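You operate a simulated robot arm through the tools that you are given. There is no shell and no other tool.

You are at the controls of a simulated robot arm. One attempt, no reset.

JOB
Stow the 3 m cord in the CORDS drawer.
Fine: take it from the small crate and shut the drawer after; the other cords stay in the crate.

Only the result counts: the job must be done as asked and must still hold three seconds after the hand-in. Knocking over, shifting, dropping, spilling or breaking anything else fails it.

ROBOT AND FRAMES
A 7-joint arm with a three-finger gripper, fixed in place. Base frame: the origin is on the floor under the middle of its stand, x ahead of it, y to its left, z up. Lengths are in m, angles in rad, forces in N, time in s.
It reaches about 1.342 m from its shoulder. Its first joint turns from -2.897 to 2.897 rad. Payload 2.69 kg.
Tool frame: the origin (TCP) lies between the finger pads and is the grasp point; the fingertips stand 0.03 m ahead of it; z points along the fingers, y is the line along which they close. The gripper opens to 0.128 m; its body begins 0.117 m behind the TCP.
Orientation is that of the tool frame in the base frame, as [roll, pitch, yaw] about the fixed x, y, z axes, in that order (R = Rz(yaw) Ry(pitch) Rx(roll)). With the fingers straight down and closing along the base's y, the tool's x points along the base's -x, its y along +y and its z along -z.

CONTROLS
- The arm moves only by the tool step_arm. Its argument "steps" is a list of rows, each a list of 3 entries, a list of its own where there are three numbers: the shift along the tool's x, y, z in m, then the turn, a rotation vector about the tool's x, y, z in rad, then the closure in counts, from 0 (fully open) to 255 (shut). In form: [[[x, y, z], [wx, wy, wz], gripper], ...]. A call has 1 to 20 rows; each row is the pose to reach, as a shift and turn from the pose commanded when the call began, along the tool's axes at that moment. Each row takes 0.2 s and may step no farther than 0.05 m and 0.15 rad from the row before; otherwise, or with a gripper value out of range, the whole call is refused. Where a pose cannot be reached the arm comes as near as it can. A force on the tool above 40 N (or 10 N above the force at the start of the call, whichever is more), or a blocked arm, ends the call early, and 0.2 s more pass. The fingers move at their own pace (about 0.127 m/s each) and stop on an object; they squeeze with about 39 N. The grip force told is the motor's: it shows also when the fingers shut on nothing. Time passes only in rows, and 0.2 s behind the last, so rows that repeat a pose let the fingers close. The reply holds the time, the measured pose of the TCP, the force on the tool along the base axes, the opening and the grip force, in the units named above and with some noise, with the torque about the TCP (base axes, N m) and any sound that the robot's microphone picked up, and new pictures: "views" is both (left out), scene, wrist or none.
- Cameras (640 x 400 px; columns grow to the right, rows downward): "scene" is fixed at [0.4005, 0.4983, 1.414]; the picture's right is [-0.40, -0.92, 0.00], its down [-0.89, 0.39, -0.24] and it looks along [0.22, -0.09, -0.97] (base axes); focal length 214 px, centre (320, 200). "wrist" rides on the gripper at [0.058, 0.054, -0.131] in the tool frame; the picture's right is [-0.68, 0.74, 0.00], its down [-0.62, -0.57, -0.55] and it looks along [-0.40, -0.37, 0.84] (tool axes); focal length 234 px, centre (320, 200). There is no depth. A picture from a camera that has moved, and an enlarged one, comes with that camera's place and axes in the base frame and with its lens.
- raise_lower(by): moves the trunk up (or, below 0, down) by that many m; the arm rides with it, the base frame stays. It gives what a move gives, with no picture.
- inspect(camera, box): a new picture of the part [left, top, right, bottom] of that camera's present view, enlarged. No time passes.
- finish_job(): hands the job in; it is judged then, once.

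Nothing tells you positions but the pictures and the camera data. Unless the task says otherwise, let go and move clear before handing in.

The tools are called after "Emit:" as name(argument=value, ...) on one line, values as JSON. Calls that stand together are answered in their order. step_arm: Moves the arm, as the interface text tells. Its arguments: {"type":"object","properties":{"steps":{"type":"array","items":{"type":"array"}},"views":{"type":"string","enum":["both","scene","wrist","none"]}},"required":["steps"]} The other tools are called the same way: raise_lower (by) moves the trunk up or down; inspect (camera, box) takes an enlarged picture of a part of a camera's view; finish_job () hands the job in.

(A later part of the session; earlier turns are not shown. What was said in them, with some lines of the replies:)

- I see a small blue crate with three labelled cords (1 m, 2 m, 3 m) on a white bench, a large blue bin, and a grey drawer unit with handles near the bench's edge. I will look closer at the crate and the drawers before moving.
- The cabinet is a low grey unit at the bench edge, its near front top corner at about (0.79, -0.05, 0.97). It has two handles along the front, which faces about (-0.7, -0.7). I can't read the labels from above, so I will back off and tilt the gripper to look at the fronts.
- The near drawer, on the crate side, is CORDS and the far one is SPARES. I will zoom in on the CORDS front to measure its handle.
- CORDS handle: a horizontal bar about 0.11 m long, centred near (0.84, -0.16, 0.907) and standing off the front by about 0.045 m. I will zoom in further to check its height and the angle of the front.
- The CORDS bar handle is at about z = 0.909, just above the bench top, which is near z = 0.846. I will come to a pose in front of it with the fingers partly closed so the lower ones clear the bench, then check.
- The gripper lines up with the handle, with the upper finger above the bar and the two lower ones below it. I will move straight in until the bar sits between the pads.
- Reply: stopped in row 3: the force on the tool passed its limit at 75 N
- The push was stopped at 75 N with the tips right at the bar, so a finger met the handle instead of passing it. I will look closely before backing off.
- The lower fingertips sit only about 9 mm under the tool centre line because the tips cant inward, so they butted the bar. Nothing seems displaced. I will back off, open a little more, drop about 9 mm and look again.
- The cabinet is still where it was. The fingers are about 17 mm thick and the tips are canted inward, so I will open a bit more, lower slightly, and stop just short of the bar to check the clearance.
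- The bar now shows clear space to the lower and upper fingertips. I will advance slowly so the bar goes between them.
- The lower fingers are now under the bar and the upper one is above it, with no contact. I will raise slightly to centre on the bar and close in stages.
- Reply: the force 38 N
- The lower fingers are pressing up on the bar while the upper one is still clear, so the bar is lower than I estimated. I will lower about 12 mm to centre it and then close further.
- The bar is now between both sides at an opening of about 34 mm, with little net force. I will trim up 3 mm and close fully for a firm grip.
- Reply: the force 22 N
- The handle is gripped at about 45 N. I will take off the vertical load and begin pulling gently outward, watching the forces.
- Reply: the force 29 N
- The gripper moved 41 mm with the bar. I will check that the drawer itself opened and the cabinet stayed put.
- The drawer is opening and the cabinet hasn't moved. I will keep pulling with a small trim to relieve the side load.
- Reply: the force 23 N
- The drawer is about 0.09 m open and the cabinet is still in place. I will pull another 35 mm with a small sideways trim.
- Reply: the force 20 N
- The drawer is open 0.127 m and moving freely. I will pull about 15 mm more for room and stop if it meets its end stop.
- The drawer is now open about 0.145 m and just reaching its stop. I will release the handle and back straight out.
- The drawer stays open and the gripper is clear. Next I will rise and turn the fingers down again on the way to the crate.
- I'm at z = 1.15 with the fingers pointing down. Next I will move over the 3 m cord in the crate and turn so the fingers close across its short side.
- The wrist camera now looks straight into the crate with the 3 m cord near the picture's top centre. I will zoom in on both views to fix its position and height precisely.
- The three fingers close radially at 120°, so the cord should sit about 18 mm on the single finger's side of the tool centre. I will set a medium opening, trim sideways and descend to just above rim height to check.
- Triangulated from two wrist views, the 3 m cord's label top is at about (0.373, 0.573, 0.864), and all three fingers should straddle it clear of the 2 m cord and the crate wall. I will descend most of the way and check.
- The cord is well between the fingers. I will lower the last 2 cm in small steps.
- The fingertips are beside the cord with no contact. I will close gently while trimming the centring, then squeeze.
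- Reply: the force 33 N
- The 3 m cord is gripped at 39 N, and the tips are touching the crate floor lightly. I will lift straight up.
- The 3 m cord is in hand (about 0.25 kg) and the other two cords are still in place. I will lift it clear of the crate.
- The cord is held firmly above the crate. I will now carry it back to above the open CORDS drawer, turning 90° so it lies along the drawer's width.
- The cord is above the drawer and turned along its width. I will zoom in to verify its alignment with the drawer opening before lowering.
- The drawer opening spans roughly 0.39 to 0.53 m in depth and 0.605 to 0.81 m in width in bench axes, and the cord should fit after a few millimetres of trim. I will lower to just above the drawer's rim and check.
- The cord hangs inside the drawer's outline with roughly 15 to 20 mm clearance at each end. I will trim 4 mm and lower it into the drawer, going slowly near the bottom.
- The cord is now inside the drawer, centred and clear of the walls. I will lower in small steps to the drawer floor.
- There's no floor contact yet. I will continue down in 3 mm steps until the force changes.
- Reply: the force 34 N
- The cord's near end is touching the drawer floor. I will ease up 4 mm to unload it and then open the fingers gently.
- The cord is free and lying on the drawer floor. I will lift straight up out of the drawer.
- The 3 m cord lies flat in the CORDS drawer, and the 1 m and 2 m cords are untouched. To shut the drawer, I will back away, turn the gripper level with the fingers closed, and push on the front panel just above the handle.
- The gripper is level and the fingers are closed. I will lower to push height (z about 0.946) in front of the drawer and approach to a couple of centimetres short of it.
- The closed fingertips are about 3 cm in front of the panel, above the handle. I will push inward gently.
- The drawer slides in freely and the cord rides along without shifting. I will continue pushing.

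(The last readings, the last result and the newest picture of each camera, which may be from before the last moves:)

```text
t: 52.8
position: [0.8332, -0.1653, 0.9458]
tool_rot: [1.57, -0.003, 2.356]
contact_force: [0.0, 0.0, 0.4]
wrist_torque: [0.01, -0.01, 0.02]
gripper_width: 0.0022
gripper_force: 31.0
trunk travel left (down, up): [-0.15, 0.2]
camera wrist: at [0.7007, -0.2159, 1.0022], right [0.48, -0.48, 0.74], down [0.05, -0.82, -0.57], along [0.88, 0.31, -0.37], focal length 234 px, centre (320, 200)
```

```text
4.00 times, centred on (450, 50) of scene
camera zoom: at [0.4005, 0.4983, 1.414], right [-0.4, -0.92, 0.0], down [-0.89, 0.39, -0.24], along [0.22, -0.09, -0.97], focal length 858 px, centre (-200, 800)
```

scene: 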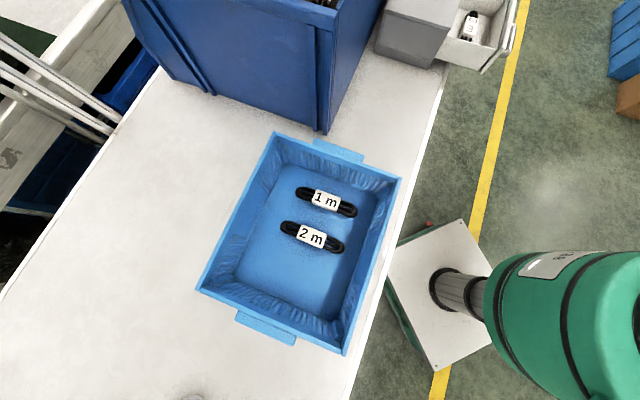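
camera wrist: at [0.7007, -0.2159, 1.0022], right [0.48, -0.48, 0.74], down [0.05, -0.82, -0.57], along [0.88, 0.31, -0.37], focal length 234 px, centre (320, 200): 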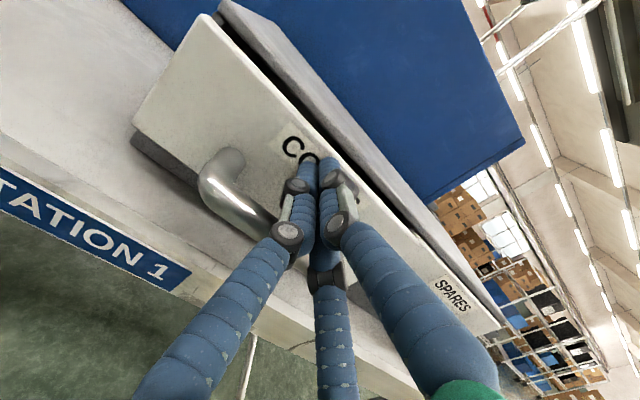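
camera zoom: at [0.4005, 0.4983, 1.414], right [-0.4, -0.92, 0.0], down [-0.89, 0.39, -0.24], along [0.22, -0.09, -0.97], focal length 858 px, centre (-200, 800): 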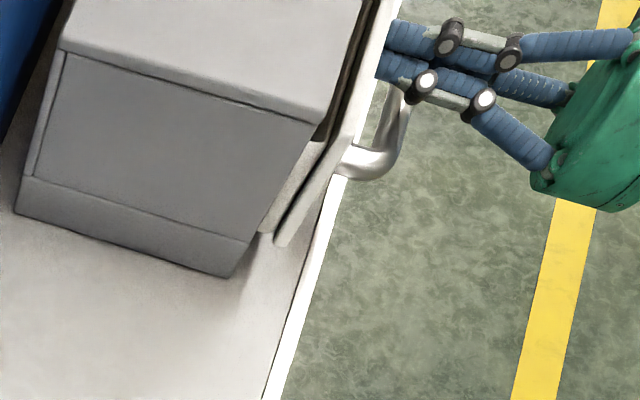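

About 2 cm remains. I will push the rest in small increments, watching for the closing stop.

Emit:
step_arm(steps=[[[0, 0, 0.004], [0, 0, 0], 255], [[0, 0, 0.008], [0, 0, 0], 255], [[0, 0, 0.012], [0, 0, 0], 255], [[0, 0, 0.014], [0, 0, 0], 255]], views="none")

Emit:
inspect(camera="scene", box=[390, 0, 470, 50])

```text
t: 53.8
position: [0.844, -0.1558, 0.9459]
tool_rot: [1.571, -0.002, 2.357]
contact_force: [-0.2, 0.0, -0.6]
wrist_torque: [-0.02, 0.02, -0.03]
gripper_width: 0.002
gripper_force: 31.5
trunk travel left (down, up): [-0.15, 0.2]
```

```text
8.00 times, centred on (430, 25) of scene
camera zoom: at [0.4005, 0.4983, 1.414], right [-0.4, -0.92, 0.0], down [-0.89, 0.39, -0.24], along [0.22, -0.09, -0.97], focal length 1716 px, centre (-560, 1600)
```

zoom: 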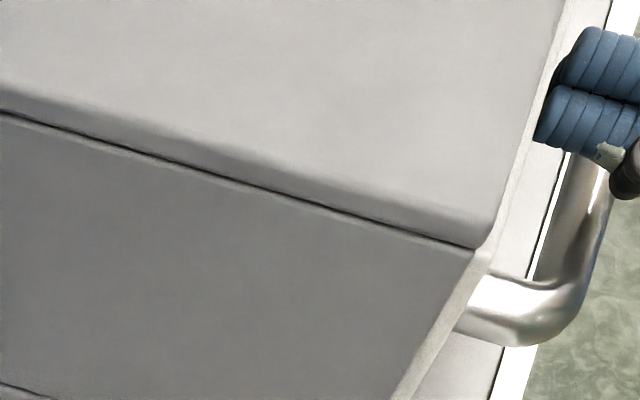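

The front is nearly flush. I will push a few millimetres more to reach the stop.

Emit:
step_arm(steps=[[[0, 0, 0.002], [0, 0, 0], 255], [[0, 0, 0.004], [0, 0, 0], 255], [[0, 0, 0.006], [0, 0, 0], 255]], views="none")

Emit:
inspect(camera="scene", box=[390, 0, 470, 50])

```text
t: 54.6
position: [0.8482, -0.1515, 0.9458]
tool_rot: [1.572, -0.001, 2.355]
contact_force: [-5.9, -3.7, 1.1]
wrist_torque: [-0.01, -0.05, -0.02]
gripper_width: 0.0058
gripper_force: 31.4
trunk travel left (down, up): [-0.15, 0.2]
```

```text
8.00 times, centred on (430, 25) of scene
camera zoom: at [0.4005, 0.4983, 1.414], right [-0.4, -0.92, 0.0], down [-0.89, 0.39, -0.24], along [0.22, -0.09, -0.97], focal length 1716 px, centre (-560, 1600)
```

zoom: 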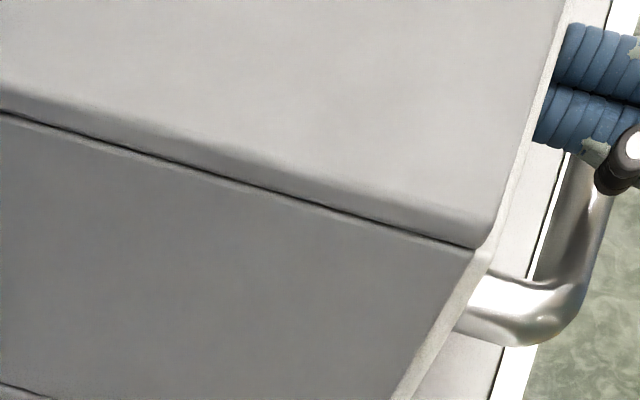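

There is light resistance and the drawer hasn't moved between the last two pictures, so it is at its stop. I will compare with the earlier closed view using the same crop.

Emit:
inspect(camera="scene", box=[360, 0, 500, 80])

Emit:
inspect(camera="wrist", box=[180, 0, 480, 240])

```text
4.57 times, centred on (430, 40) of scene
camera zoom: at [0.4005, 0.4983, 1.414], right [-0.4, -0.92, 0.0], down [-0.89, 0.39, -0.24], along [0.22, -0.09, -0.97], focal length 980 px, centre (-183, 931)
```

zoom: 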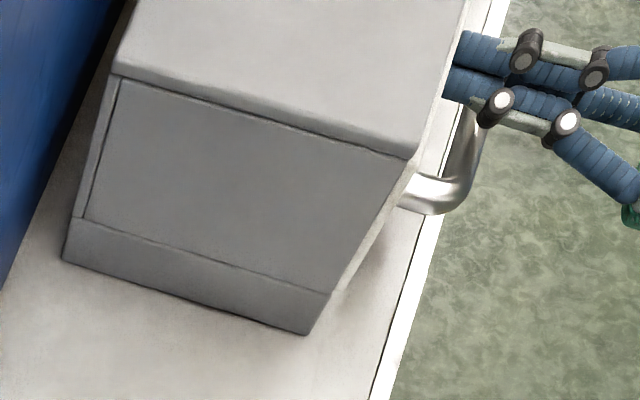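

```text
1.67 times, centred on (330, 120) of wrist
camera zoom: at [0.7148, -0.2024, 1.0018], right [0.48, -0.48, 0.74], down [0.05, -0.82, -0.57], along [0.88, 0.31, -0.37], focal length 390 px, centre (303, 333)
```

zoom: 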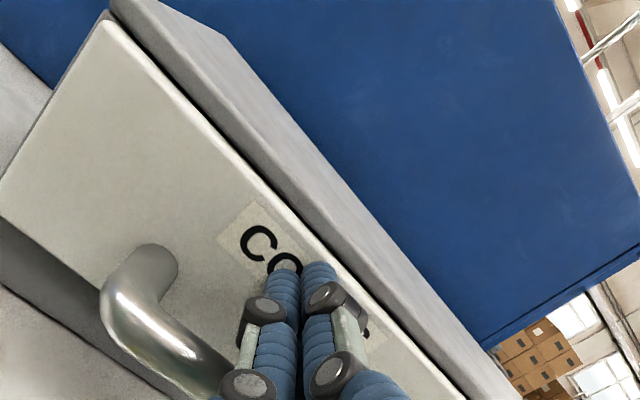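

The handle and cabinet match the original closed view exactly, so the drawer is shut and the cabinet hasn't shifted. I will back straight off and check that it stays shut.

Emit:
step_arm(steps=[[[0, 0, -0.008], [0, 0, 0], 255], [[0, 0, -0.03], [0, 0, 0], 255], [[0, 0, -0.07], [0, 0, 0], 255], [[0, 0, -0.11], [0, 0, 0], 255], [[0, 0, -0.15], [0, 0, 0], 255], [[0, 0.02, -0.19], [0, 0, 0], 200], [[0, 0.06, -0.2], [0, 0, 0], 150], [[0, 0.1, -0.2], [0, 0, 0], 100], [[0, 0.14, -0.2], [0, 0, 0], 60]], views="both")

Emit:
inspect(camera="scene", box=[360, 0, 500, 80])

Emit:
inspect(camera="wrist", box=[190, 70, 400, 280])

Emit:
inspect(camera="scene", box=[190, 120, 410, 360])

```text
t: 56.6
position: [0.7071, -0.2938, 1.0843]
tool_rot: [1.574, -0.005, 2.358]
contact_force: [-0.5, -0.4, -0.4]
wrist_torque: [0.03, -0.04, -0.01]
gripper_width: 0.0981
gripper_force: 0.1
trunk travel left (down, up): [-0.15, 0.2]
camera wrist: at [0.5746, -0.345, 1.1403], right [0.48, -0.48, 0.73], down [0.05, -0.82, -0.57], along [0.88, 0.31, -0.37], focal length 234 px, centre (320, 200)
```

scene: 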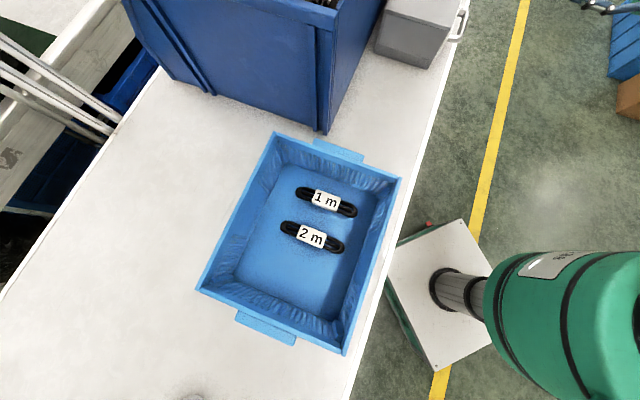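
wrist: 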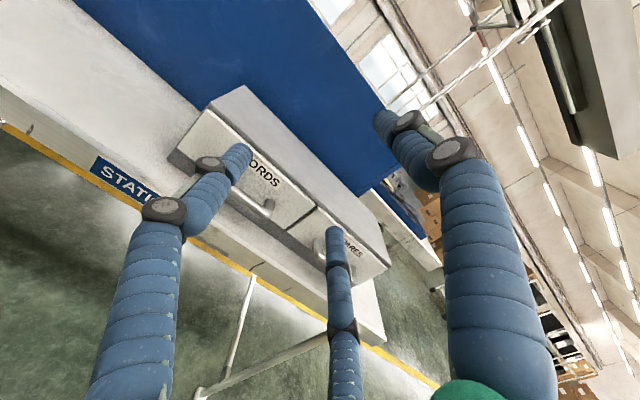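

```text
4.57 times, centred on (430, 40) of scene
camera zoom: at [0.4005, 0.4983, 1.414], right [-0.4, -0.92, 0.0], down [-0.89, 0.39, -0.24], along [0.22, -0.09, -0.97], focal length 980 px, centre (-183, 931)
```

zoom: 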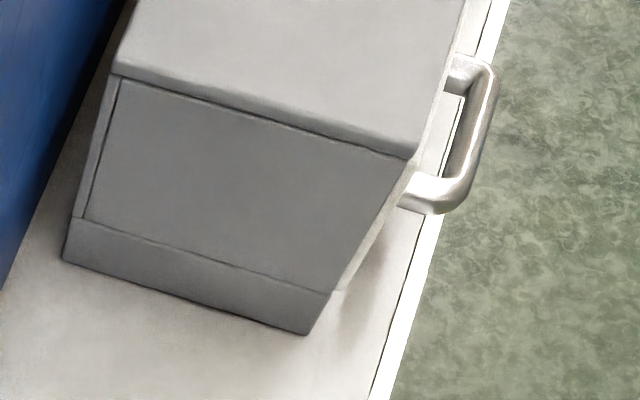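

```text
1.90 times, centred on (295, 175) of wrist
camera zoom: at [0.5746, -0.345, 1.1403], right [0.48, -0.48, 0.73], down [0.05, -0.82, -0.57], along [0.88, 0.31, -0.37], focal length 446 px, centre (368, 248)
```

zoom: 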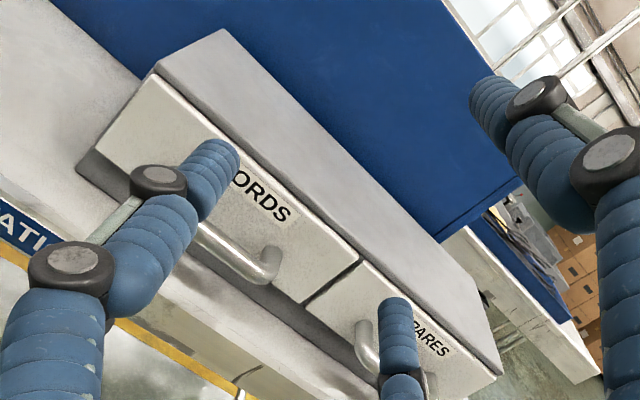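

```text
1.67 times, centred on (300, 240) of scene
camera zoom: at [0.4005, 0.4983, 1.414], right [-0.4, -0.92, 0.0], down [-0.89, 0.39, -0.24], along [0.22, -0.09, -0.97], focal length 358 px, centre (353, 133)
```

zoom: 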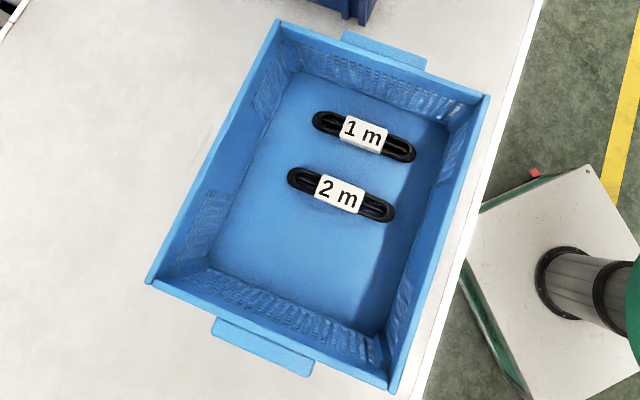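

The CORDS drawer is shut flush with the 3 m cord inside. The 1 m and 2 m cords and the crate sit exactly as before, the cabinet hasn't moved, and the gripper is empty and clear. I will hand the job in.

Emit:
finish_job()

```text
The job is handed in.
```

The 3 m cord is in the CORDS drawer, lying flat, and the drawer is shut. I've handed the job in; no verdict came back.

The last pictures before hand-in showed:
- **Drawer:** it stayed shut and level with its neighbour after I backed off.
- **Cabinet and crate:** both match the starting pictures. One early approach to the handle bumped it at about 75 N, but the cabinet did not move.
- **Other cords:** the 1 m and 2 m cords are still in the crate, where they were.
- **Gripper:** empty and clear of everything.
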